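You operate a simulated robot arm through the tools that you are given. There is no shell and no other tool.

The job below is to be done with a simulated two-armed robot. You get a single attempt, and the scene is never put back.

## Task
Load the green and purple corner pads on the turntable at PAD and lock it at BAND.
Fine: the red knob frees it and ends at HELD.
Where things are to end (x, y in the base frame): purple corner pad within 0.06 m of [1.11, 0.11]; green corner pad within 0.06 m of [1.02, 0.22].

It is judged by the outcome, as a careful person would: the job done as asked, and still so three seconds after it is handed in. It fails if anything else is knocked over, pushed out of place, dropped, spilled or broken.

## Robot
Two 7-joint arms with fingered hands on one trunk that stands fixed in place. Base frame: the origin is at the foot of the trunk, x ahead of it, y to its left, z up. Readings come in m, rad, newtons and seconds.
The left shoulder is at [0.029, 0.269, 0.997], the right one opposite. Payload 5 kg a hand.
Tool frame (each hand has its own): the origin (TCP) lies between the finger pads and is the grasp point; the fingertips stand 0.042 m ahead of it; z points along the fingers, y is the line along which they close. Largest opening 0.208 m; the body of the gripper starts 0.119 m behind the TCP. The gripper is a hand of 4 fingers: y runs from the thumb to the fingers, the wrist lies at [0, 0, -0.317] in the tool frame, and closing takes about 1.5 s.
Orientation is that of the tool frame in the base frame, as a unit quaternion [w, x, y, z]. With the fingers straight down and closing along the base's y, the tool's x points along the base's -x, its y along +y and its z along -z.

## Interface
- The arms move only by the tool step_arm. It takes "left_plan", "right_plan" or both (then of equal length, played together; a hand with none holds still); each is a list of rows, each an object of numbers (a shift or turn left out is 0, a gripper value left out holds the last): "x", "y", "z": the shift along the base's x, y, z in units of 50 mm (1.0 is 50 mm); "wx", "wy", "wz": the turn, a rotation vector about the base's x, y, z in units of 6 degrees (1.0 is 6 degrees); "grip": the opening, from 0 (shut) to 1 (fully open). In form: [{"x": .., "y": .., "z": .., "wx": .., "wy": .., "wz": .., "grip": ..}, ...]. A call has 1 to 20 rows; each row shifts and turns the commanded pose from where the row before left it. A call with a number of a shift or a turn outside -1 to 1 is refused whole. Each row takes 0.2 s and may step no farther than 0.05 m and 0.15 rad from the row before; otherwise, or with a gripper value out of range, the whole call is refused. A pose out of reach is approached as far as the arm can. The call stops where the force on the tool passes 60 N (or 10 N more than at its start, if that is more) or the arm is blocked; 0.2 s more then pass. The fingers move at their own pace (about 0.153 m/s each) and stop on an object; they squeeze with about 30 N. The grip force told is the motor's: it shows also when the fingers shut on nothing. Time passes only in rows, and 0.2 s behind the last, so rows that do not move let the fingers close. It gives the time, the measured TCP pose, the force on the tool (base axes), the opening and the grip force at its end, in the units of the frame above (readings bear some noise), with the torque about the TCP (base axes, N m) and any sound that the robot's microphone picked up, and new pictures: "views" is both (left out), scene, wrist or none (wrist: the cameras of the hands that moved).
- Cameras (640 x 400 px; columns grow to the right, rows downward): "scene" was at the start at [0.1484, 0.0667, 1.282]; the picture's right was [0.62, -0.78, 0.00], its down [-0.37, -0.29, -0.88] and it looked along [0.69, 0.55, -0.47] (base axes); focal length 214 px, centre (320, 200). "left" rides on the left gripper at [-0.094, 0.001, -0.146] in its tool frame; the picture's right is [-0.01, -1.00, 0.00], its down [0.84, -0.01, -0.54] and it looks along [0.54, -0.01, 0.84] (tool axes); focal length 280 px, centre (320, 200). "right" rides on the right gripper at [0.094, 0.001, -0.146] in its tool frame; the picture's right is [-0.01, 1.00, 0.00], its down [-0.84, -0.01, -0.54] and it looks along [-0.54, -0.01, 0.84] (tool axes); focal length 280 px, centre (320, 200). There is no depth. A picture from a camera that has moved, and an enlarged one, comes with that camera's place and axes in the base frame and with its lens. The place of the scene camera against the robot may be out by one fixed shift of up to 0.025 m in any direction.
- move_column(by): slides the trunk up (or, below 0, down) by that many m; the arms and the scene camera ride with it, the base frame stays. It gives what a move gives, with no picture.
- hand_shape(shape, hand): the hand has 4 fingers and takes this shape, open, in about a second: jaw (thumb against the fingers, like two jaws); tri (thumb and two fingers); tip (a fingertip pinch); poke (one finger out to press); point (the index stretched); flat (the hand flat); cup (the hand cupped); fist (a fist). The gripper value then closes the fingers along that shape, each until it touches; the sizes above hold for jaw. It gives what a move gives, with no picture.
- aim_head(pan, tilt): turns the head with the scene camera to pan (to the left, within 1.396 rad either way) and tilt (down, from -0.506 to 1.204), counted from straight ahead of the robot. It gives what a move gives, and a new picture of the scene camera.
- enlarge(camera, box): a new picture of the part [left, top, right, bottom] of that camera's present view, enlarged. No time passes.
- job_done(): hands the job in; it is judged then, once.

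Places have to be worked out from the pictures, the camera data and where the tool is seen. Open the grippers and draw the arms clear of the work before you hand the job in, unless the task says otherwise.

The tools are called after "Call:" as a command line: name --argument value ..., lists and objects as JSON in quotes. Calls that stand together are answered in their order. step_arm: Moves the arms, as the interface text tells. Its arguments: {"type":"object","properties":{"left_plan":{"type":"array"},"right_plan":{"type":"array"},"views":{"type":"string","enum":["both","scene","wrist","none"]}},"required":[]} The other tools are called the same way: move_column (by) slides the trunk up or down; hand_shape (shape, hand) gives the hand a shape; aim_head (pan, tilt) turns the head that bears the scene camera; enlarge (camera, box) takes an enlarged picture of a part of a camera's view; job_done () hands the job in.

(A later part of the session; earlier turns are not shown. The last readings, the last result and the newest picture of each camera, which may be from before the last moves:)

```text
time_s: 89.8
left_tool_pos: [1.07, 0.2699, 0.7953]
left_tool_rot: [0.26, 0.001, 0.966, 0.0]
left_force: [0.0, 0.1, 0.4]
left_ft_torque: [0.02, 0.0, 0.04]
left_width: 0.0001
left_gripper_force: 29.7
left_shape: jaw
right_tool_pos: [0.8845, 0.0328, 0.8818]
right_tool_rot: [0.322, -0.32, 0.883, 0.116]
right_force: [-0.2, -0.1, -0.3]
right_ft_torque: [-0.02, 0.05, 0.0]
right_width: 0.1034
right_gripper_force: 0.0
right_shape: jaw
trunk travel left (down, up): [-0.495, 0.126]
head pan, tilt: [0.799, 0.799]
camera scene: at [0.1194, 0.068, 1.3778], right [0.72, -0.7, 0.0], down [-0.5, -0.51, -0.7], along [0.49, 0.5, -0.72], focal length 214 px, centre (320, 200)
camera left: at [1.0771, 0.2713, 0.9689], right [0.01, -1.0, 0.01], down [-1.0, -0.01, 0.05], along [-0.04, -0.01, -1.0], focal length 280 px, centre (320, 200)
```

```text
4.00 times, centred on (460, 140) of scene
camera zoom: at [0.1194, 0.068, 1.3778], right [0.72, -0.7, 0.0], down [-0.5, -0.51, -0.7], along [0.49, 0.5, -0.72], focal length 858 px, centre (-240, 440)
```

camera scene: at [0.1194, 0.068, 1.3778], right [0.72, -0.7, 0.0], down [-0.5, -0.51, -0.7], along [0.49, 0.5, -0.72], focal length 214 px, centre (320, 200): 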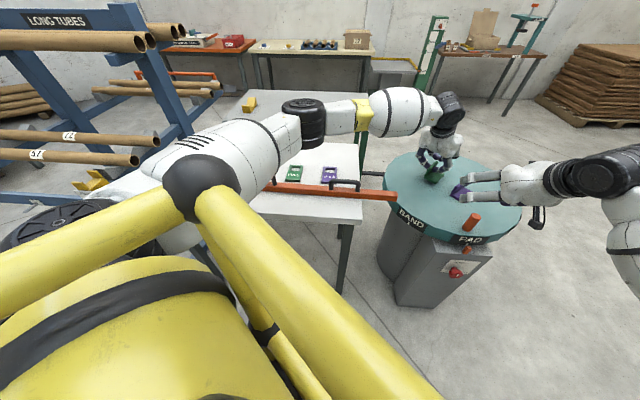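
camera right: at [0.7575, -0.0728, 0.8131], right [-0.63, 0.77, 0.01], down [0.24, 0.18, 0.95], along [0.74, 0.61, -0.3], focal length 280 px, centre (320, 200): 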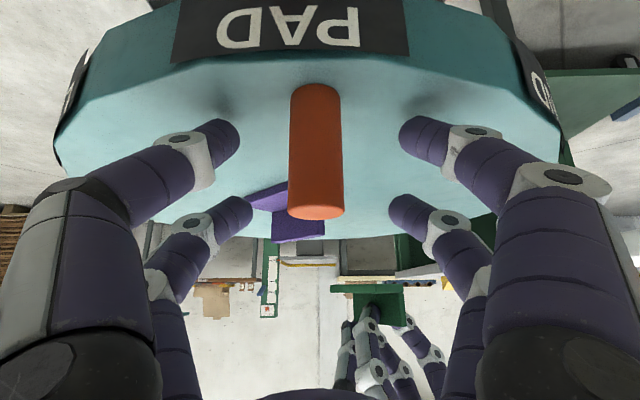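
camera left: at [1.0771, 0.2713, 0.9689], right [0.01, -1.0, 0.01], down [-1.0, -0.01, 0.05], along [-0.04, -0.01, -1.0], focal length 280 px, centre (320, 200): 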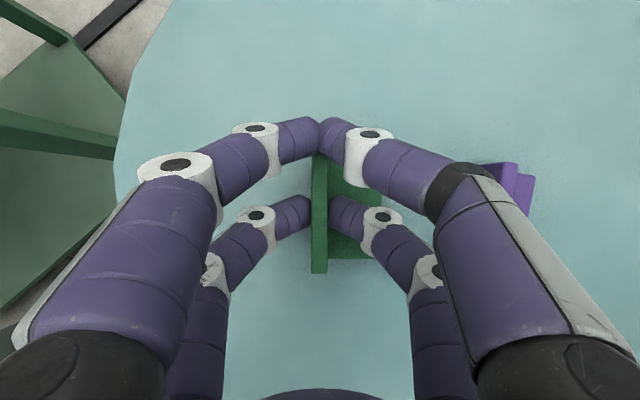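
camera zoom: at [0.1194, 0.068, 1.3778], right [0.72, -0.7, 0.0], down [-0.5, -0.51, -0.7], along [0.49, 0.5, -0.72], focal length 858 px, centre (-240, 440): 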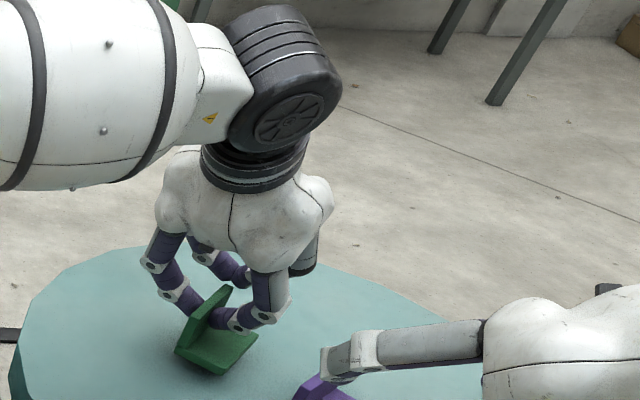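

The purple pad is undisturbed and the green pad is just above the disc. I lower toward contact, expected near TCP z≈0.777.

Call:
step_arm --left_plan '[{"z": -0.1}, {"z": -0.1}, {"z": -0.08}, {}]' --views "none"

Call:
step_arm --left_plan '[{"z": -0.05}, {"z": -0.05}, {}]' --views "none"

Call:
enlarge --camera "scene" --box '[400, 140, 480, 190]'

```text
time_s: 90.8
left_tool_pos: [1.0683, 0.2697, 0.7815]
left_tool_rot: [0.259, 0.001, 0.966, 0.0]
left_force: [0.2, 1.3, 0.1]
left_ft_torque: [0.01, 0.01, 0.01]
left_width: 0.0
left_gripper_force: 30.3
left_shape: jaw
right_tool_pos: [0.8849, 0.0321, 0.8824]
right_tool_rot: [0.321, -0.321, 0.883, 0.116]
right_force: [-1.5, 0.2, -0.4]
right_ft_torque: [0.01, -0.02, 0.03]
right_width: 0.1036
right_gripper_force: 0.1
right_shape: jaw
trunk travel left (down, up): [-0.495, 0.126]
head pan, tilt: [0.799, 0.799]
```

```text
time_s: 91.6
left_tool_pos: [1.0697, 0.271, 0.7776]
left_tool_rot: [0.259, 0.0, 0.966, 0.0]
left_force: [0.4, -0.1, 9.6]
left_ft_torque: [-0.02, 0.15, -0.02]
left_width: 0.0
left_gripper_force: 30.3
left_shape: jaw
right_tool_pos: [0.8849, 0.032, 0.883]
right_tool_rot: [0.322, -0.321, 0.883, 0.117]
right_force: [0.3, -0.6, -0.4]
right_ft_torque: [0.02, 0.02, 0.04]
right_width: 0.103
right_gripper_force: 0.0
right_shape: jaw
trunk travel left (down, up): [-0.495, 0.126]
head pan, tilt: [0.799, 0.799]
```

```text
8.00 times, centred on (440, 165) of scene
camera zoom: at [0.1186, 0.0678, 1.3779], right [0.72, -0.7, 0.0], down [-0.5, -0.51, -0.7], along [0.49, 0.5, -0.72], focal length 1716 px, centre (-640, 480)
```

zoom: 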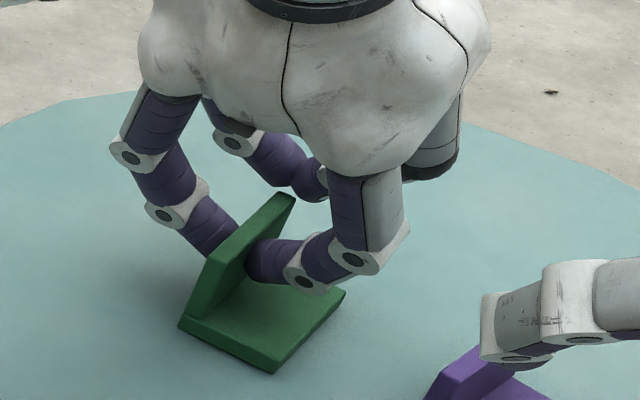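

Contact is felt (≈10 N). I open the fingers modestly to release, then lift straight up.

Call:
step_arm --left_plan '[{"grip": 0.1}, {"grip": 0.2}, {"grip": 0.3}, {"grip": 0.35}, {}, {"z": 0.1}, {"z": 0.3}, {"z": 0.5}, {"z": 0.6}, {"z": 0.6}, {"z": 0.6}, {}]' --views "both"

Call:
enlarge --camera "scene" --box '[370, 130, 530, 290]'

```text
time_s: 94.2
left_tool_pos: [1.0687, 0.2697, 0.9119]
left_tool_rot: [0.258, 0.001, 0.966, 0.0]
left_force: [0.8, 0.3, -1.0]
left_ft_torque: [-0.08, 0.02, -0.01]
left_width: 0.0724
left_gripper_force: 0.1
left_shape: jaw
right_tool_pos: [0.8844, 0.0334, 0.8815]
right_tool_rot: [0.321, -0.321, 0.883, 0.116]
right_force: [0.0, -0.3, -0.3]
right_ft_torque: [0.02, -0.01, 0.04]
right_width: 0.1034
right_gripper_force: 0.1
right_shape: jaw
trunk travel left (down, up): [-0.495, 0.126]
head pan, tilt: [0.799, 0.799]
camera scene: at [0.1195, 0.068, 1.3776], right [0.72, -0.7, 0.0], down [-0.5, -0.51, -0.7], along [0.49, 0.5, -0.72], focal length 214 px, centre (320, 200)
camera left: at [1.0764, 0.2704, 1.0856], right [0.01, -1.0, 0.01], down [-1.0, -0.01, 0.05], along [-0.05, -0.01, -1.0], focal length 280 px, centre (320, 200)
```

scene: 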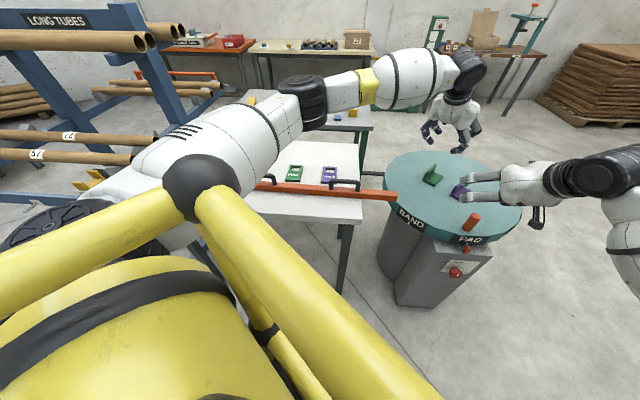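
left: 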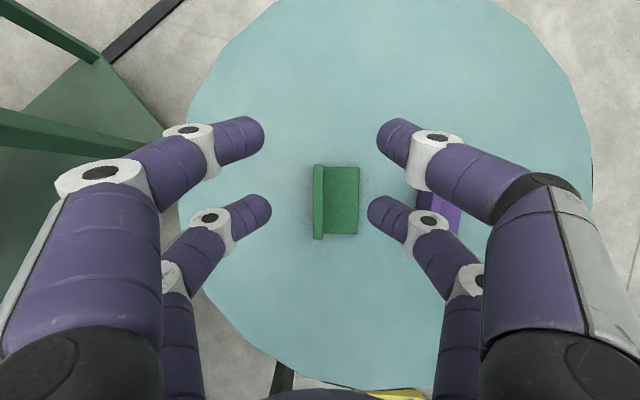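

```text
2.50 times, centred on (450, 210) of scene
camera zoom: at [0.1195, 0.068, 1.3776], right [0.72, -0.7, 0.0], down [-0.5, -0.51, -0.7], along [0.49, 0.5, -0.72], focal length 536 px, centre (-5, 175)
```

zoom: 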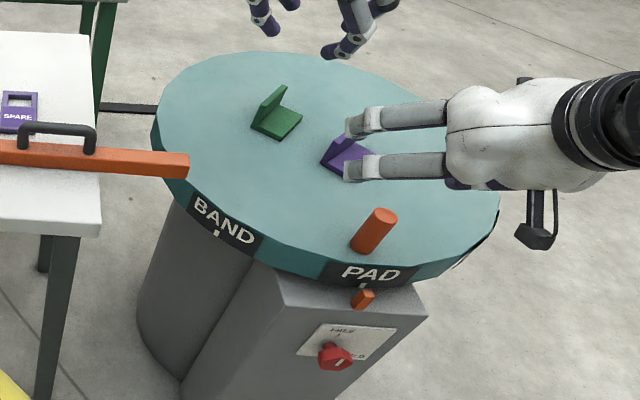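

Both pads are loaded at PAD (green at about (1.058, 0.245), which turns to about (1.016, 0.214)). Now I'll restore the orange bar. I raise the trunk another 12 cm so the left elbow stays well above the bench while I work there.

Call:
move_column --by 0.12

Call:
step_arm --left_plan '[{"x": -0.6, "y": 0.25, "z": 0.1, "wz": -0.6}, {"x": -0.6, "y": 0.25, "z": 0.1, "wz": -0.6}, {"x": -0.6, "y": 0.25, "z": 0.1, "wz": -0.6}, {"x": -0.6, "y": 0.25, "z": 0.1, "wz": -0.6}, {"x": -0.6, "y": 0.25, "z": 0.1, "wz": -0.6}, {"x": -0.6, "y": 0.25, "z": 0.1, "wz": -0.6}, {"x": -0.6, "y": 0.25, "wz": -0.6}, {"x": -0.6, "y": 0.25, "wz": -0.6}]' --views "both"

```text
time_s: 95.7
left_tool_pos: [1.0699, 0.2704, 1.029]
left_tool_rot: [0.258, 0.0, 0.966, 0.001]
left_force: [1.2, 0.3, -0.8]
left_ft_torque: [-0.01, 0.01, -0.02]
left_width: 0.0724
left_gripper_force: 0.1
left_shape: jaw
right_tool_pos: [0.884, 0.0329, 1.0012]
right_tool_rot: [0.321, -0.321, 0.883, 0.117]
right_force: [0.6, 0.3, -0.2]
right_ft_torque: [0.03, 0.03, 0.01]
right_width: 0.1033
right_gripper_force: 0.1
right_shape: jaw
trunk travel left (down, up): [-0.615, 0.006]
head pan, tilt: [0.799, 0.799]
```

```text
time_s: 97.5
left_tool_pos: [0.8294, 0.3695, 1.0612]
left_tool_rot: [0.252, 0.242, 0.935, -0.065]
left_force: [0.4, 0.9, 0.8]
left_ft_torque: [-0.02, -0.05, -0.03]
left_width: 0.0724
left_gripper_force: 0.0
left_shape: jaw
right_tool_pos: [0.8849, 0.0329, 1.0025]
right_tool_rot: [0.322, -0.322, 0.883, 0.117]
right_force: [-0.9, 0.9, -0.2]
right_ft_torque: [-0.07, 0.01, -0.09]
right_width: 0.1033
right_gripper_force: 0.1
right_shape: jaw
trunk travel left (down, up): [-0.615, 0.006]
head pan, tilt: [0.799, 0.799]
camera scene: at [0.1163, 0.0685, 1.4982], right [0.72, -0.7, 0.0], down [-0.5, -0.51, -0.7], along [0.49, 0.5, -0.72], focal length 214 px, centre (320, 200)
camera left: at [0.8362, 0.3675, 1.2359], right [-0.47, -0.88, 0.01], down [-0.88, 0.47, 0.04], along [-0.04, 0.02, -1.0], focal length 280 px, centre (320, 200)
```

scene: 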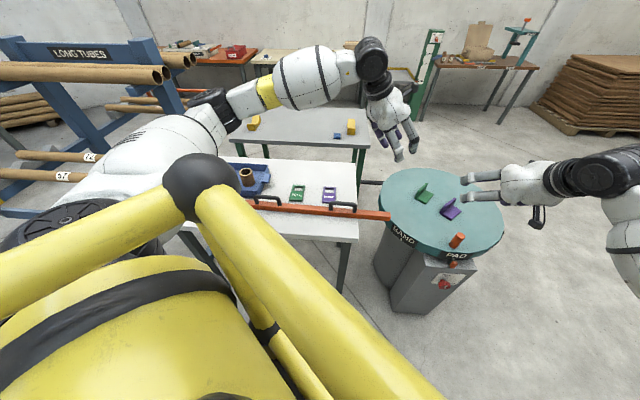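
left: 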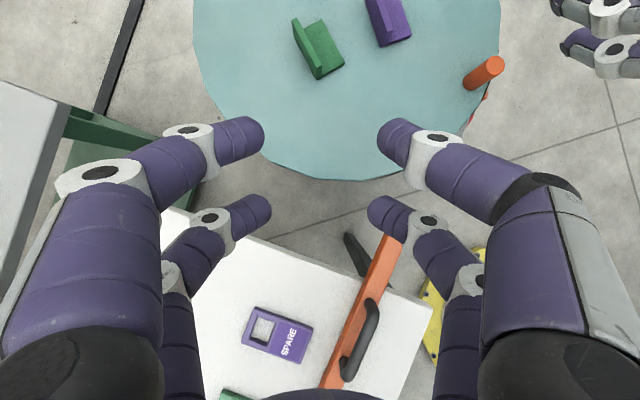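

I can see the bar, its right handle and the tags. I bring the left hand over the right handle, turning it square to the bar and pointing straight down.

Call:
step_arm --left_plan '[{"x": -0.5, "y": 0.09, "z": -0.1, "wz": -0.86}, {"x": -0.5, "y": 0.09, "z": -0.1, "wz": -0.86}, {"x": -0.5, "y": 0.09, "z": -0.1, "wz": -0.86}, {"x": -0.5, "y": 0.09, "z": -0.1, "wz": -0.86}, {"x": -0.5, "y": 0.09, "z": -0.1, "wx": 0.755, "wy": 0.656}, {"x": -0.5, "y": 0.09, "z": -0.1, "wx": 0.755, "wy": 0.656}, {"x": -0.5, "y": 0.09, "z": -0.1, "wx": 0.755, "wy": 0.656}, {"x": -0.5, "y": 0.09, "z": -0.1, "wx": 0.755, "wy": 0.656}, {"x": -0.5, "y": 0.09, "z": -0.1, "wx": 0.755, "wy": 0.656}, {}]' --views "both"

```text
time_s: 99.7
left_tool_pos: [0.6048, 0.4116, 1.017]
left_tool_rot: [-0.001, 0.419, 0.908, -0.001]
left_force: [-0.9, 0.5, -0.2]
left_ft_torque: [-0.01, 0.01, 0.0]
left_width: 0.0724
left_gripper_force: 0.0
left_shape: jaw
right_tool_pos: [0.8856, 0.0318, 1.0026]
right_tool_rot: [0.321, -0.321, 0.883, 0.117]
right_force: [0.3, 0.5, 0.3]
right_ft_torque: [-0.07, 0.0, -0.03]
right_width: 0.1035
right_gripper_force: 0.1
right_shape: jaw
trunk travel left (down, up): [-0.615, 0.006]
head pan, tilt: [0.799, 0.799]
camera scene: at [0.1167, 0.0682, 1.4981], right [0.72, -0.7, 0.0], down [-0.5, -0.51, -0.7], along [0.49, 0.5, -0.72], focal length 214 px, centre (320, 200)
camera left: at [0.6655, 0.3417, 1.1617], right [-0.75, -0.66, 0.0], down [-0.55, 0.63, 0.54], along [-0.36, 0.4, -0.84], focal length 280 px, centre (320, 200)
```

scene: 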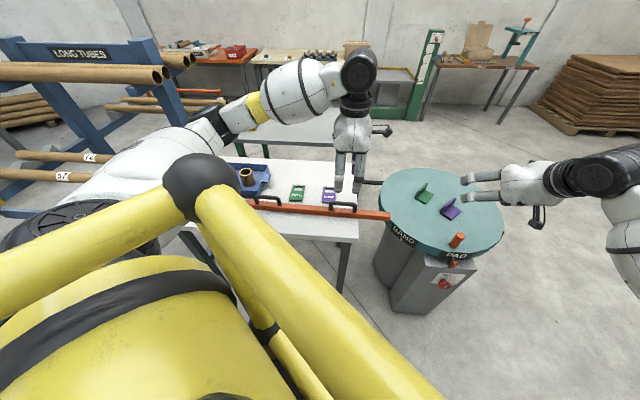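
left: 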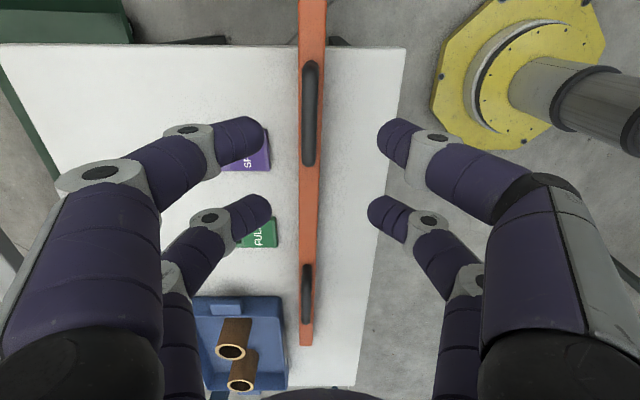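

Now I see the bar end to end, its two handles, and the tray with both cores still upright. The right handle's centre is near (0.616, 0.412). I descend toward it, staying above, then look.

Call:
step_arm --left_plan '[{"x": 0.112, "z": -0.3}, {"x": 0.112, "z": -0.4}, {"z": -0.4}, {"z": -0.4}, {"z": -0.4}, {"z": -0.4}, {}]' --views "wrist"

Call:
enlarge --camera "scene" --box '[290, 150, 402, 220]'

```text
time_s: 101.3
left_tool_pos: [0.6152, 0.4091, 0.9]
left_tool_rot: [-0.001, 0.418, 0.908, -0.003]
left_force: [1.0, -0.2, 0.0]
left_ft_torque: [0.0, 0.03, 0.01]
left_width: 0.0724
left_gripper_force: 0.1
left_shape: jaw
right_tool_pos: [0.8848, 0.0318, 1.0029]
right_tool_rot: [0.323, -0.32, 0.883, 0.117]
right_force: [-0.1, -0.4, -0.2]
right_ft_torque: [-0.01, 0.02, -0.01]
right_width: 0.1035
right_gripper_force: 0.1
right_shape: jaw
trunk travel left (down, up): [-0.615, 0.006]
head pan, tilt: [0.799, 0.799]
camera left: at [0.6775, 0.3389, 1.0478], right [-0.75, -0.66, 0.0], down [-0.56, 0.63, 0.54], along [-0.36, 0.4, -0.84], focal length 280 px, centre (320, 200)
```

left: 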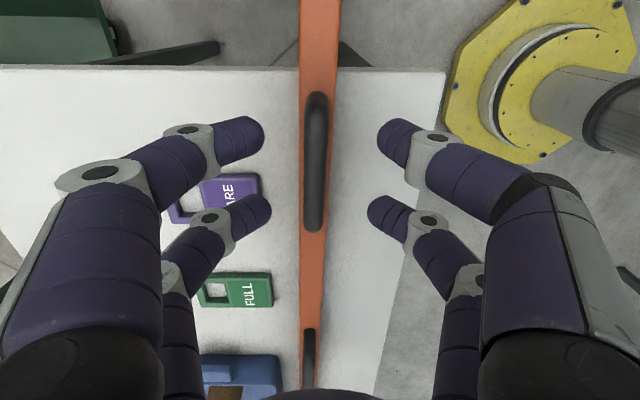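

```text
5.71 times, centred on (346, 185) of scene
camera zoom: at [0.1166, 0.0679, 1.4982], right [0.72, -0.7, 0.0], down [-0.5, -0.51, -0.7], along [0.49, 0.5, -0.72], focal length 1226 px, centre (171, 286)
```

zoom: 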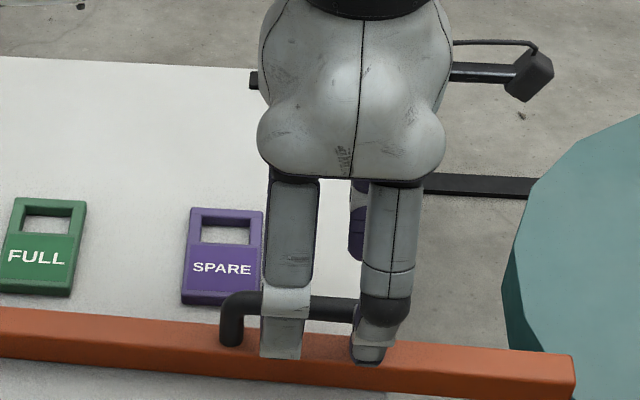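

Two heights of view put the handle's top at z≈0.878, centred within 3 mm of the hand. I lower 26 mm around it and close.

Call:
step_arm --left_plan '[{"x": 0.046, "y": 0.038, "z": -0.2}, {"z": -0.2}, {"z": -0.12}, {"grip": 0.25}, {"grip": 0.15}, {"grip": 0.05}, {"grip": 0.0}, {}, {}]' --views "wrist"

Call:
enlarge --camera "scene" --box '[290, 150, 402, 220]'

```text
time_s: 103.3
left_tool_pos: [0.6178, 0.4115, 0.8752]
left_tool_rot: [-0.002, 0.419, 0.908, -0.001]
left_force: [-0.1, 0.0, -0.4]
left_ft_torque: [-0.1, -0.07, -0.11]
left_width: 0.0108
left_gripper_force: 29.8
left_shape: jaw
right_tool_pos: [0.8851, 0.0325, 1.0023]
right_tool_rot: [0.322, -0.32, 0.883, 0.116]
right_force: [0.1, -0.2, -0.1]
right_ft_torque: [0.04, 0.0, -0.07]
right_width: 0.1034
right_gripper_force: 0.0
right_shape: jaw
trunk travel left (down, up): [-0.615, 0.006]
head pan, tilt: [0.799, 0.799]
camera left: at [0.68, 0.3422, 1.0213], right [-0.75, -0.66, 0.0], down [-0.55, 0.63, 0.54], along [-0.36, 0.4, -0.84], focal length 280 px, centre (320, 200)
```

left: 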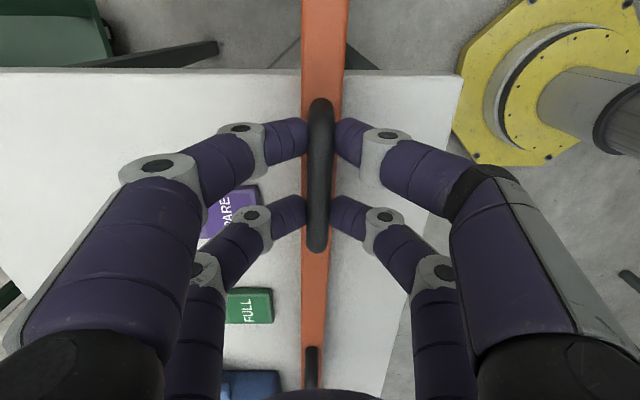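

```text
5.71 times, centred on (346, 185) of scene
camera zoom: at [0.1168, 0.0681, 1.4981], right [0.72, -0.7, 0.0], down [-0.5, -0.51, -0.7], along [0.49, 0.5, -0.72], focal length 1226 px, centre (171, 286)
```

zoom: 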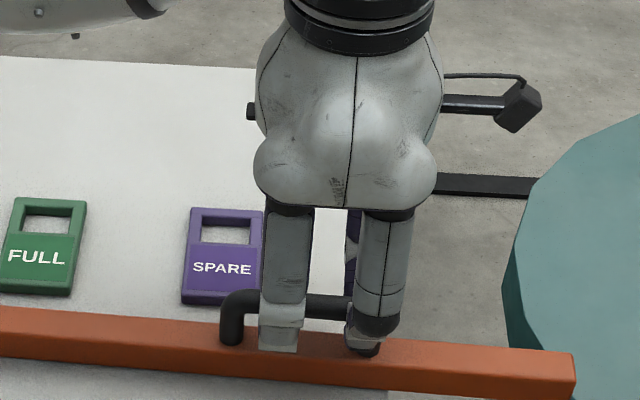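

Both finger pairs hold the handle tube. Comparing with the first pictures (gap to the SPARE tag 0.096 m then, 0.045 m now; bar end f-shift ≈0.197 m), I slide the bar ~5 cm toward the bench front first, with a slight yaw, and check.

Call:
step_arm --left_plan '[{"x": -0.19, "y": -0.162, "wz": 0.0625}, {"x": -0.19, "y": -0.162, "wz": 0.0625}, {"x": -0.19, "y": -0.162, "wz": 0.0625}, {"x": -0.19, "y": -0.162, "wz": 0.0625}, {}]' --views "both"

```text
time_s: 104.5
left_tool_pos: [0.5816, 0.3791, 0.8753]
left_tool_rot: [-0.001, 0.406, 0.914, -0.002]
left_force: [-0.1, 0.0, -0.6]
left_ft_torque: [-0.13, -0.15, -0.19]
left_width: 0.0105
left_gripper_force: 30.0
left_shape: jaw
right_tool_pos: [0.885, 0.0334, 1.0018]
right_tool_rot: [0.321, -0.321, 0.883, 0.117]
right_force: [0.1, -0.9, -0.7]
right_ft_torque: [0.03, 0.0, 0.01]
right_width: 0.1032
right_gripper_force: 0.1
right_shape: jaw
trunk travel left (down, up): [-0.615, 0.006]
head pan, tilt: [0.799, 0.799]
camera scene: at [0.1169, 0.0682, 1.498], right [0.72, -0.7, 0.0], down [-0.5, -0.51, -0.7], along [0.49, 0.5, -0.72], focal length 214 px, centre (320, 200)
camera left: at [0.6448, 0.3114, 1.0228], right [-0.73, -0.68, 0.0], down [-0.57, 0.62, 0.54], along [-0.37, 0.39, -0.84], focal length 280 px, centre (320, 200)
```

scene: 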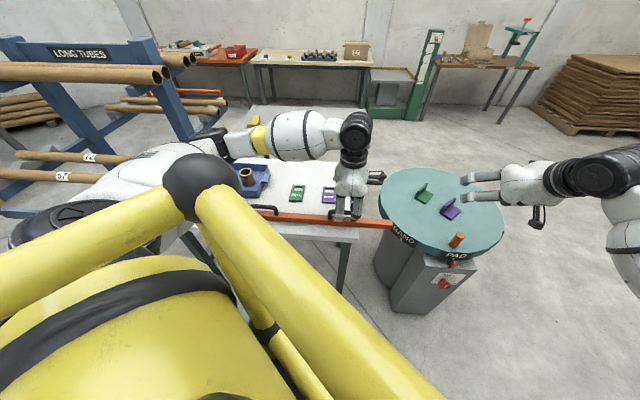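
left: 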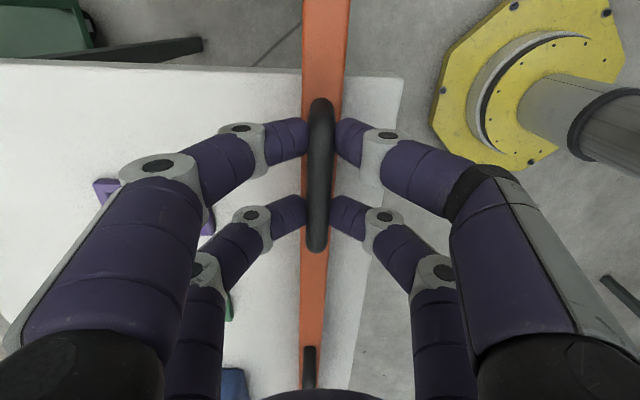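

The bar follows the grip with negligible force. Now I slide it 0.197 m back along the bench to the left.

Call:
step_arm --left_plan '[{"x": -0.2557, "y": 0.2998}, {"x": -0.2557, "y": 0.2998}, {"x": -0.2557, "y": 0.2998}, {"x": -0.2557, "y": 0.2998}, {"x": -0.2557, "y": 0.2998}, {"x": -0.2557, "y": 0.2998}, {"x": -0.2557, "y": 0.2998}, {"x": -0.2557, "y": 0.2998}, {"x": -0.2557, "y": 0.2998}, {"x": -0.2557, "y": 0.2998}, {}]' --views "both"

```text
time_s: 106.9
left_tool_pos: [0.4515, 0.5299, 0.8761]
left_tool_rot: [-0.001, 0.407, 0.914, -0.002]
left_force: [0.6, -1.1, 0.5]
left_ft_torque: [-0.08, 0.0, 0.04]
left_width: 0.0107
left_gripper_force: 29.8
left_shape: jaw
right_tool_pos: [0.8842, 0.0323, 1.0018]
right_tool_rot: [0.322, -0.32, 0.883, 0.117]
right_force: [0.0, -0.3, 0.0]
right_ft_torque: [-0.01, -0.02, 0.0]
right_width: 0.1033
right_gripper_force: 0.1
right_shape: jaw
trunk travel left (down, up): [-0.615, 0.006]
head pan, tilt: [0.799, 0.799]
camera scene: at [0.1168, 0.0681, 1.498], right [0.72, -0.7, 0.0], down [-0.5, -0.51, -0.7], along [0.49, 0.5, -0.72], focal length 214 px, centre (320, 200)
camera left: at [0.5151, 0.4614, 1.0215], right [-0.73, -0.68, 0.0], down [-0.57, 0.62, 0.54], along [-0.37, 0.39, -0.84], focal length 280 px, centre (320, 200)
```

scene: 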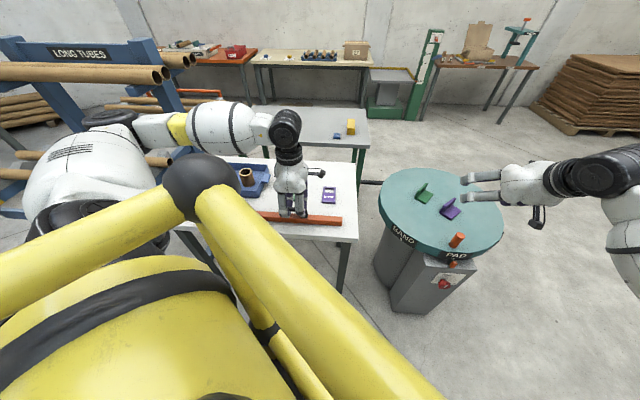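
left: 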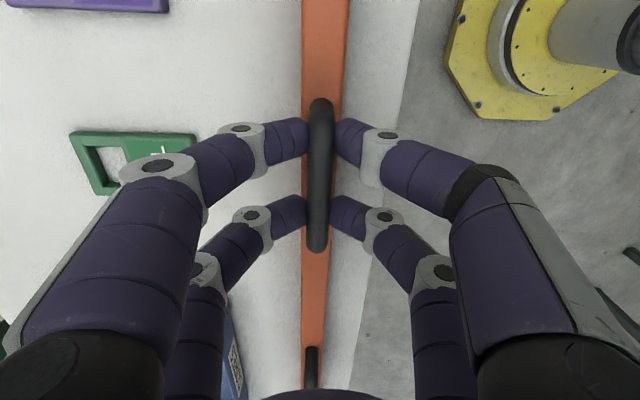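

The bar is back near the bench's front edge. While still holding the handle I enlarge the scene view to compare its right end and its gap to the tags with the original.

Call:
enlarge --camera "scene" --box '[240, 165, 368, 245]'

Call:
aim_head --pan 0.668 --tilt 0.492

Call:
enlarge --camera "scene" --box '[130, 210, 350, 340]'

```text
5.00 times, centred on (304, 205) of scene
camera zoom: at [0.1168, 0.0681, 1.498], right [0.72, -0.7, 0.0], down [-0.5, -0.51, -0.7], along [0.49, 0.5, -0.72], focal length 1072 px, centre (400, 175)
```

zoom: 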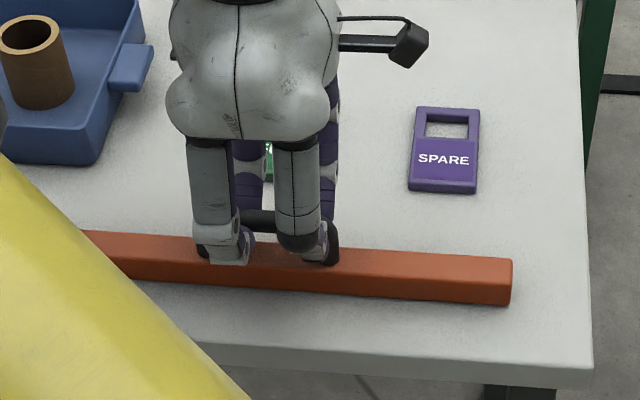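

```text
time_s: 107.7
left_tool_pos: [0.4506, 0.5304, 0.8741]
left_tool_rot: [0.0, 0.406, 0.914, -0.002]
left_force: [0.0, 0.8, 0.2]
left_ft_torque: [-0.07, -0.05, 0.0]
left_width: 0.0108
left_gripper_force: 29.8
left_shape: jaw
right_tool_pos: [0.8845, 0.0332, 1.0033]
right_tool_rot: [0.321, -0.32, 0.883, 0.116]
right_force: [0.4, 0.5, -0.4]
right_ft_torque: [-0.03, -0.03, -0.03]
right_width: 0.1033
right_gripper_force: 0.1
right_shape: jaw
trunk travel left (down, up): [-0.615, 0.006]
head pan, tilt: [0.668, 0.492]
camera scene: at [0.132, 0.0668, 1.5246], right [0.62, -0.78, 0.0], down [-0.37, -0.29, -0.88], along [0.69, 0.55, -0.47], focal length 214 px, centre (320, 200)
```

scene: 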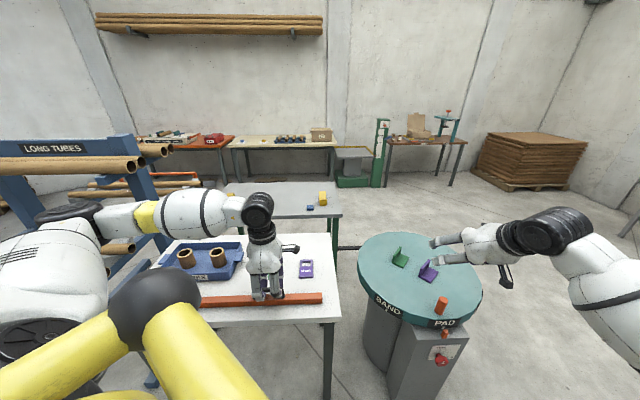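

```text
2.91 times, centred on (240, 275) of scene
camera zoom: at [0.132, 0.0668, 1.5246], right [0.62, -0.78, 0.0], down [-0.37, -0.29, -0.88], along [0.69, 0.55, -0.47], focal length 624 px, centre (553, -18)
```

zoom: 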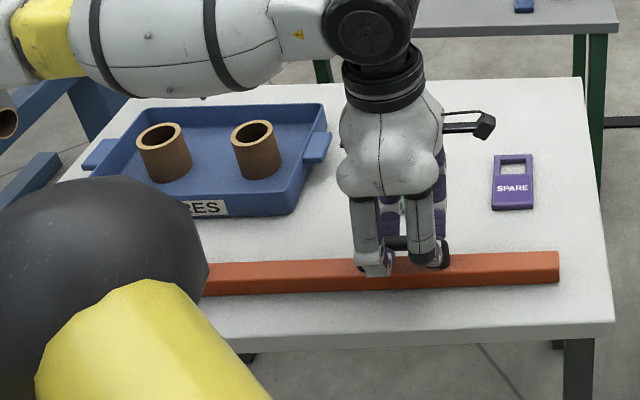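

Measured against the SPARE tag, the gap is right (0.095 m) but the bar is ~8 mm too far left and ~0.6° off. I make that small correction, release the handle and lift away.

Call:
step_arm --left_plan '[{"x": 0.052, "y": -0.061, "wz": 0.05}, {"x": 0.052, "y": -0.061, "wz": 0.05}, {}, {"grip": 0.1}, {"grip": 0.25}, {"grip": 0.35}, {}, {"z": 0.3}, {"z": 0.6}, {"z": 0.8}, {"z": 0.8}, {"z": 0.8}, {"z": 0.8}, {"z": 0.8}, {"z": 0.8}]' --views "both"

Call:
enlarge --camera "scene" --box '[130, 210, 350, 340]'

```text
time_s: 111.1
left_tool_pos: [0.4427, 0.5249, 1.1108]
left_tool_rot: [-0.055, 0.4, 0.915, -0.025]
left_force: [0.1, 0.4, 0.9]
left_ft_torque: [-0.09, 0.01, 0.01]
left_width: 0.0728
left_gripper_force: 0.0
left_shape: jaw
right_tool_pos: [0.885, 0.0322, 1.0022]
right_tool_rot: [0.322, -0.321, 0.883, 0.117]
right_force: [-0.4, -1.6, 0.9]
right_ft_torque: [0.0, -0.01, 0.06]
right_width: 0.1031
right_gripper_force: 0.1
right_shape: jaw
trunk travel left (down, up): [-0.615, 0.006]
head pan, tilt: [0.668, 0.492]
stopped in row 15 (left hand): the arm was blocked; the commanded pose is now the measured one
camera scene: at [0.1312, 0.0667, 1.525], right [0.62, -0.78, 0.0], down [-0.37, -0.29, -0.88], along [0.69, 0.55, -0.47], focal length 214 px, centre (320, 200)
camera left: at [0.524, 0.4565, 1.2493], right [-0.72, -0.69, 0.09], down [-0.51, 0.61, 0.6], along [-0.47, 0.39, -0.79], focal length 280 px, centre (320, 200)
```

scene: 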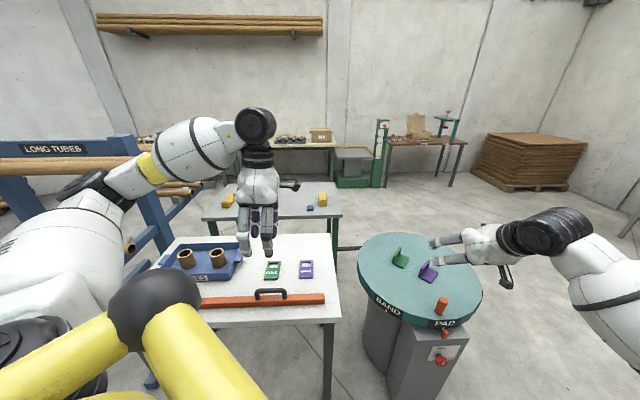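
left: 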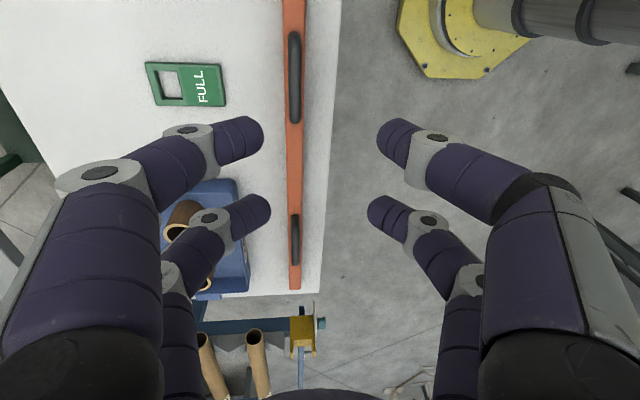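

```text
2.91 times, centred on (240, 275) of scene
camera zoom: at [0.1312, 0.0667, 1.525], right [0.62, -0.78, 0.0], down [-0.37, -0.29, -0.88], along [0.69, 0.55, -0.47], focal length 624 px, centre (553, -18)
```

zoom: 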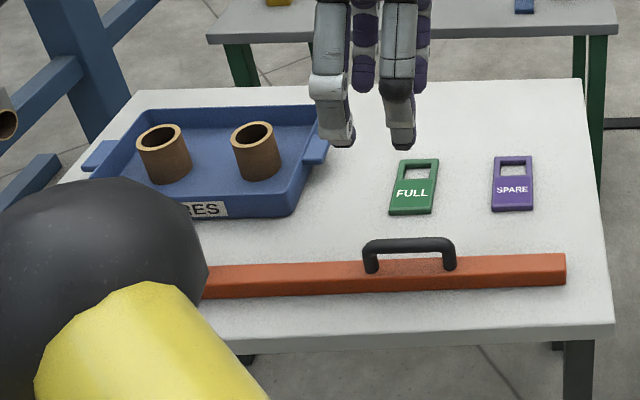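

The bar now matches its original place relative to the tags within a few millimetres. But the left arm reported being blocked at the end of the lift, so I look left at the elbow and the tube rack before moving on.

Call:
aim_head --pan 1.25 --tilt 0.45

```text
time_s: 112.1
left_tool_pos: [0.4426, 0.5242, 1.1104]
left_tool_rot: [-0.055, 0.401, 0.914, -0.026]
left_force: [-0.4, -0.5, 0.1]
left_ft_torque: [0.0, -0.06, 0.02]
left_width: 0.073
left_gripper_force: 0.0
left_shape: jaw
right_tool_pos: [0.8838, 0.0338, 1.0011]
right_tool_rot: [0.321, -0.32, 0.883, 0.116]
right_force: [0.1, 0.2, 0.3]
right_ft_torque: [-0.01, 0.0, 0.0]
right_width: 0.1032
right_gripper_force: 0.0
right_shape: jaw
trunk travel left (down, up): [-0.615, 0.006]
head pan, tilt: [1.25, 0.45]
camera scene: at [0.0892, 0.0973, 1.5285], right [0.95, -0.32, 0.0], down [-0.14, -0.41, -0.9], along [0.28, 0.85, -0.44], focal length 214 px, centre (320, 200)
```

scene: 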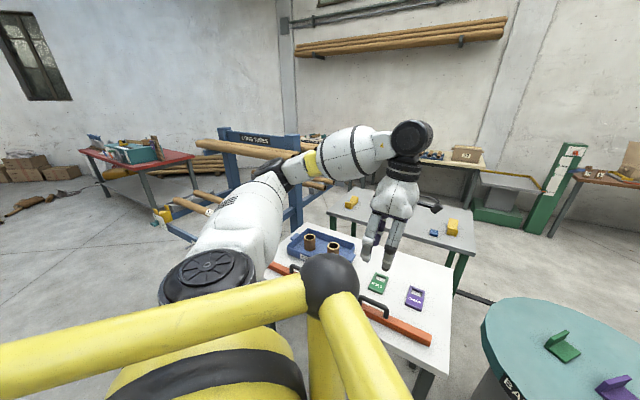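

The elbow is clear of the rack; the stop was the arm folding to its limit. I now take the left hand forward and up to a pose like its starting one (0.726, 0.584), so the trunk can come down again.

Call:
step_arm --left_plan '[{"x": 0.6, "y": 0.06, "z": 0.0, "wx": 0.01, "wy": -0.577}, {"x": 0.6, "y": 0.06, "z": 0.1, "wx": 0.01, "wy": -0.577}, {"x": 0.6, "y": 0.1, "z": 0.3, "wz": 0.983}, {"x": 0.5, "y": 0.1, "z": 0.4, "wz": 0.983}, {"x": 0.5, "y": 0.1, "z": 0.5, "wz": 0.983}, {"x": 0.5, "y": 0.1, "z": 0.5, "wz": 0.983}, {"x": 0.5, "y": 0.1, "z": 0.5, "wz": 0.983}, {"x": 0.5, "y": 0.1, "z": 0.5, "wz": 0.983}, {"x": 0.5, "y": 0.1, "z": 0.5, "wz": 0.983}, {"x": 0.4, "y": 0.1, "z": 0.5, "wz": 0.983}, {"x": 0.2, "y": 0.1, "z": 0.5, "wz": 0.983}, {"x": 0.2, "y": 0.16, "z": 0.5, "wz": 0.983}]' --views "scene"

```text
time_s: 114.7
left_tool_pos: [0.7244, 0.5824, 1.3512]
left_tool_rot: [0.0, -0.102, 0.995, -0.001]
left_force: [-0.6, -1.4, 0.2]
left_ft_torque: [0.07, 0.04, 0.02]
left_width: 0.0729
left_gripper_force: 0.1
left_shape: jaw
right_tool_pos: [0.8848, 0.0332, 1.0027]
right_tool_rot: [0.322, -0.32, 0.883, 0.117]
right_force: [0.2, -0.5, -0.6]
right_ft_torque: [0.07, -0.01, 0.02]
right_width: 0.1035
right_gripper_force: 0.1
right_shape: jaw
trunk travel left (down, up): [-0.615, 0.006]
head pan, tilt: [1.25, 0.45]
camera scene: at [0.0892, 0.0967, 1.5286], right [0.95, -0.32, 0.0], down [-0.14, -0.41, -0.9], along [0.28, 0.85, -0.43], focal length 214 px, centre (320, 200)
```

scene: 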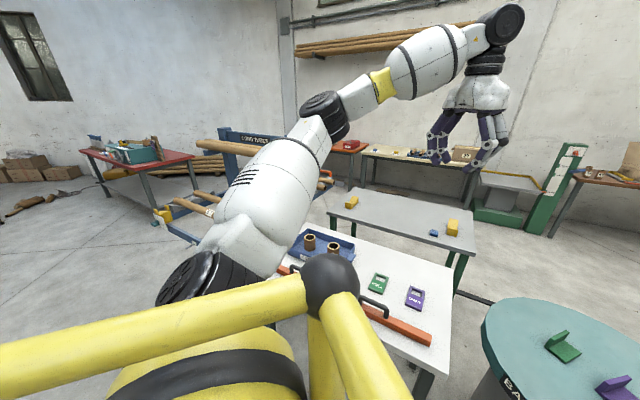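

The left arm is parked as at the start. I lower the trunk in two stages, checking with the right wrist camera that the right hand comes back down around the peg.

Call:
move_column --by -0.14

Call:
aim_head --pan 0.15 --tilt 0.6

Call:
enlarge --camera "right" --box '[0, 0, 640, 400]'

Call:
enlarge --camera "scene" --box '[230, 160, 420, 280]'

```text
time_s: 116.4
left_tool_pos: [0.7227, 0.5845, 1.2126]
left_tool_rot: [-0.001, -0.103, 0.995, -0.001]
left_force: [-0.6, -0.2, -0.3]
left_ft_torque: [0.0, -0.03, 0.0]
left_width: 0.0729
left_gripper_force: 0.1
left_shape: jaw
right_tool_pos: [0.8837, 0.0332, 0.8611]
right_tool_rot: [0.323, -0.32, 0.883, 0.117]
right_force: [-0.9, -0.8, 0.4]
right_ft_torque: [0.01, -0.02, 0.03]
right_width: 0.1036
right_gripper_force: 0.0
right_shape: jaw
trunk travel left (down, up): [-0.475, 0.146]
head pan, tilt: [1.25, 0.45]
```

```text
time_s: 117.7
left_tool_pos: [0.7226, 0.5834, 1.2113]
left_tool_rot: [0.0, -0.102, 0.995, 0.0]
left_force: [0.4, 0.9, -0.1]
left_ft_torque: [0.02, -0.01, 0.02]
left_width: 0.0728
left_gripper_force: 0.0
left_shape: jaw
right_tool_pos: [0.8845, 0.0322, 0.8614]
right_tool_rot: [0.322, -0.32, 0.883, 0.117]
right_force: [-0.5, 0.4, 0.0]
right_ft_torque: [0.04, -0.02, -0.02]
right_width: 0.1034
right_gripper_force: 0.0
right_shape: jaw
trunk travel left (down, up): [-0.475, 0.146]
head pan, tilt: [0.15, 0.6]
camera scene: at [0.1516, 0.0235, 1.3744], right [0.15, -0.99, 0.0], down [-0.56, -0.08, -0.83], along [0.82, 0.12, -0.56], focal length 214 px, centre (320, 200)
```

scene: 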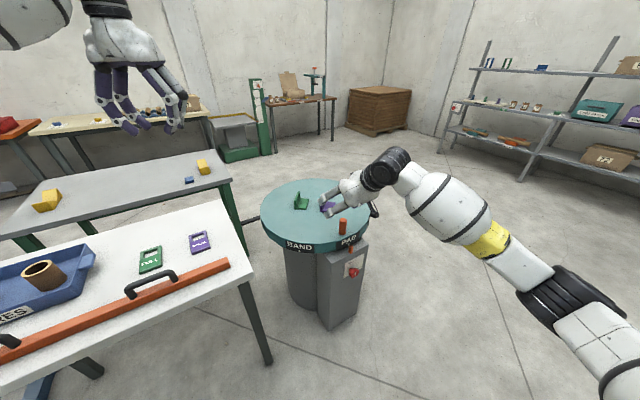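

```text
1.00 times, centred on (320, 200) of right (not enlarged: the box is as wide or as high as the picture)
camera zoom: at [0.7572, -0.0726, 0.9128], right [-0.63, 0.77, 0.01], down [0.24, 0.18, 0.95], along [0.74, 0.61, -0.3], focal length 280 px, centre (320, 200)
```

zoom: 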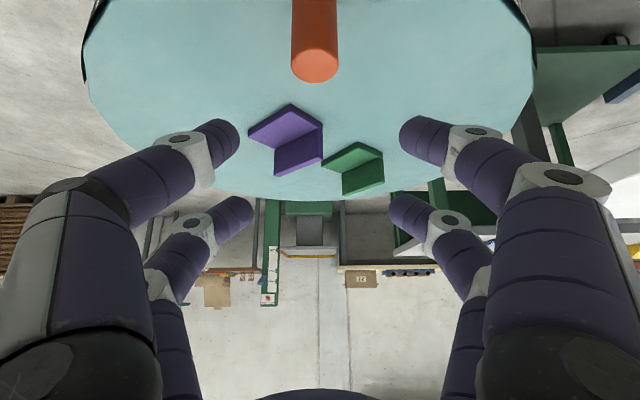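

```text
3.33 times, centred on (325, 220) of scene
camera zoom: at [0.1516, 0.0235, 1.3744], right [0.15, -0.99, 0.0], down [-0.56, -0.08, -0.83], along [0.82, 0.12, -0.56], focal length 715 px, centre (303, 133)
```

zoom: 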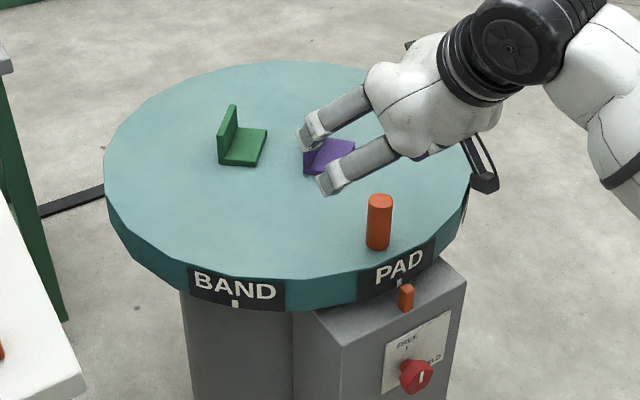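

The peg is centred under the open right fingers and PAD is still at the pin. I lower the trunk the remaining 10 cm.

Call:
move_column --by -0.1

Call:
enlarge --camera "right" --box '[0, 0, 640, 400]'

Call:
aim_head --pan 0.668 --tilt 0.492

Call:
enlarge --camera "scene" --box '[130, 170, 350, 300]'

```text
time_s: 119.0
left_tool_pos: [0.7227, 0.5827, 1.1124]
left_tool_rot: [0.0, -0.102, 0.995, 0.0]
left_force: [0.3, -0.4, 0.9]
left_ft_torque: [0.01, -0.07, -0.03]
left_width: 0.0728
left_gripper_force: 0.0
left_shape: jaw
right_tool_pos: [0.8836, 0.0333, 0.7638]
right_tool_rot: [0.322, -0.321, 0.883, 0.116]
right_force: [-0.8, -1.3, 1.7]
right_ft_torque: [-0.02, 0.02, -0.02]
right_width: 0.1034
right_gripper_force: 0.0
right_shape: jaw
trunk travel left (down, up): [-0.375, 0.246]
head pan, tilt: [0.15, 0.6]
```

```text
1.00 times, centred on (320, 200) of right (not enlarged: the box is as wide or as high as the picture)
camera zoom: at [0.7569, -0.0728, 0.8142], right [-0.63, 0.77, 0.01], down [0.24, 0.18, 0.95], along [0.74, 0.61, -0.3], focal length 280 px, centre (320, 200)
```

zoom: 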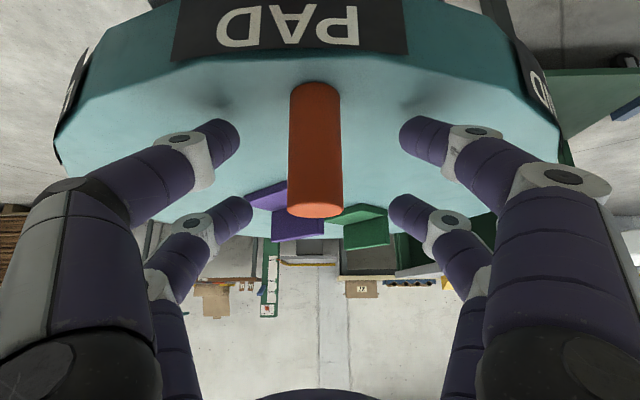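

```text
time_s: 120.0
left_tool_pos: [0.7232, 0.5833, 1.1117]
left_tool_rot: [0.0, -0.102, 0.995, -0.001]
left_force: [-0.6, -0.1, 1.0]
left_ft_torque: [0.04, -0.03, -0.01]
left_width: 0.0727
left_gripper_force: 0.0
left_shape: jaw
right_tool_pos: [0.8849, 0.0322, 0.7619]
right_tool_rot: [0.322, -0.32, 0.883, 0.117]
right_force: [0.0, 1.2, 0.7]
right_ft_torque: [0.01, 0.0, -0.01]
right_width: 0.1035
right_gripper_force: 0.0
right_shape: jaw
trunk travel left (down, up): [-0.375, 0.246]
head pan, tilt: [0.668, 0.492]
camera scene: at [0.1484, 0.0666, 1.282], right [0.62, -0.79, 0.0], down [-0.37, -0.29, -0.88], along [0.69, 0.55, -0.47], focal length 214 px, centre (320, 200)
```

scene: 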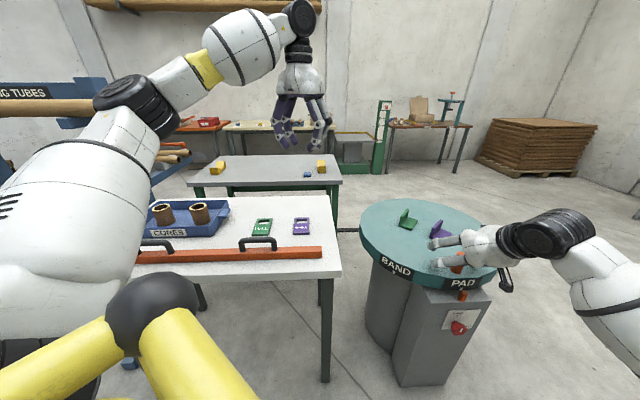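

```text
2.91 times, centred on (240, 235) of scene
camera zoom: at [0.1484, 0.0666, 1.282], right [0.62, -0.79, 0.0], down [-0.37, -0.29, -0.88], along [0.69, 0.55, -0.47], focal length 624 px, centre (553, 98)
```

zoom: 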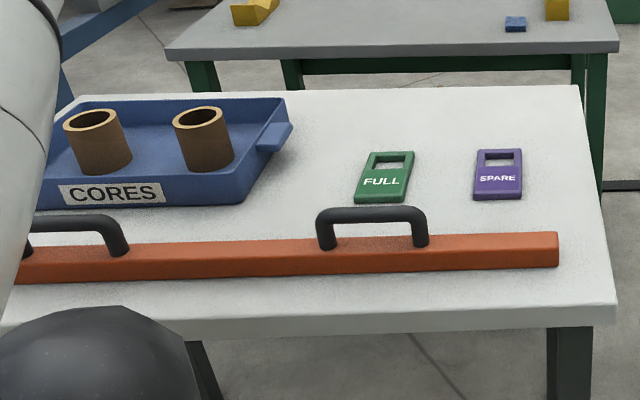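

Side by side with the first picture, the bar, tray, cores and tags are all back exactly where they were. Now I aim the head back at the turntable and close the right hand on the peg again.

Call:
aim_head --pan 0.15 --tilt 0.6

Call:
step_arm --right_plan '[{"grip": 0.3}, {"grip": 0.2}, {"grip": 0.1}, {"grip": 0.0}, {}, {}]' --views "wrist"

Call:
enlarge --camera "scene" --box '[300, 205, 396, 265]'

```text
time_s: 120.9
left_tool_pos: [0.7235, 0.5835, 1.1116]
left_tool_rot: [0.0, -0.101, 0.995, -0.001]
left_force: [-0.6, 0.6, 0.4]
left_ft_torque: [0.0, 0.03, 0.01]
left_width: 0.0727
left_gripper_force: 0.0
left_shape: jaw
right_tool_pos: [0.884, 0.0333, 0.762]
right_tool_rot: [0.321, -0.32, 0.884, 0.117]
right_force: [0.5, -0.1, 0.1]
right_ft_torque: [0.02, 0.04, -0.03]
right_width: 0.1036
right_gripper_force: 0.0
right_shape: jaw
trunk travel left (down, up): [-0.375, 0.246]
head pan, tilt: [0.15, 0.6]
camera scene: at [0.1643, 0.0235, 1.2723], right [0.15, -0.99, 0.0], down [-0.56, -0.08, -0.83], along [0.82, 0.12, -0.56], focal length 214 px, centre (320, 200)
```

scene: 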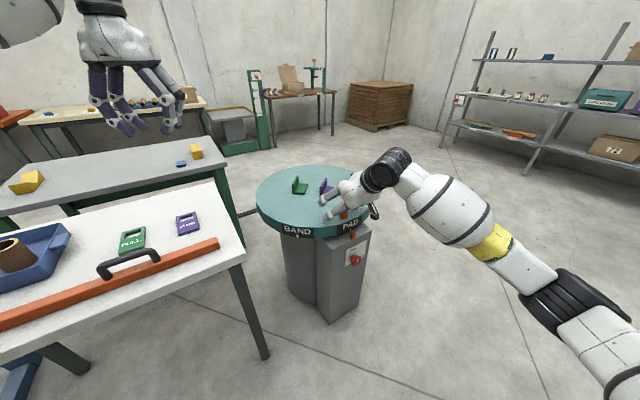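

```text
time_s: 122.3
left_tool_pos: [0.7225, 0.5838, 1.1119]
left_tool_rot: [-0.001, -0.102, 0.995, -0.001]
left_force: [0.3, -0.2, 0.5]
left_ft_torque: [-0.02, 0.02, -0.01]
left_width: 0.0728
left_gripper_force: 0.1
left_shape: jaw
right_tool_pos: [0.8858, 0.0331, 0.761]
right_tool_rot: [0.322, -0.32, 0.883, 0.117]
right_force: [6.0, 3.4, -2.6]
right_ft_torque: [0.17, -0.29, -0.04]
right_width: 0.0088
right_gripper_force: 30.1
right_shape: jaw
trunk travel left (down, up): [-0.375, 0.246]
head pan, tilt: [0.15, 0.6]
camera right: at [0.7575, -0.0723, 0.8125], right [-0.63, 0.77, 0.01], down [0.24, 0.18, 0.95], along [0.74, 0.61, -0.3], focal length 280 px, centre (320, 200)
```

right: 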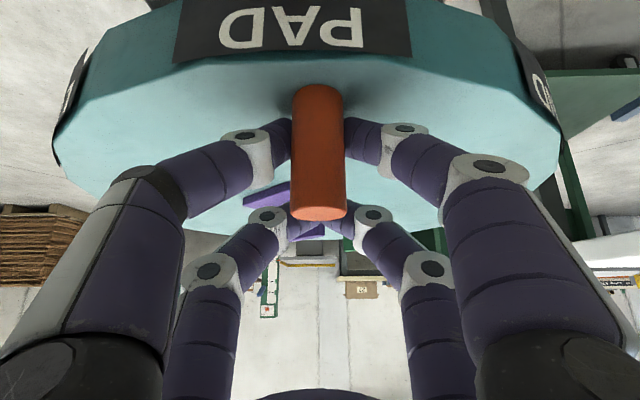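

```text
6.67 times, centred on (348, 235) of scene
camera zoom: at [0.1646, 0.0236, 1.2722], right [0.15, -0.99, 0.0], down [-0.56, -0.08, -0.82], along [0.82, 0.12, -0.57], focal length 1430 px, centre (133, -33)
```

zoom: 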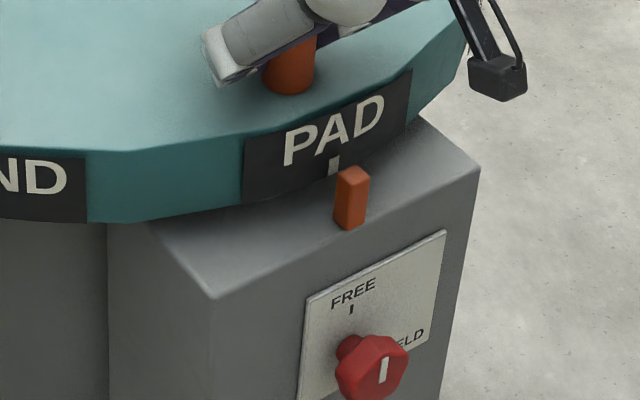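

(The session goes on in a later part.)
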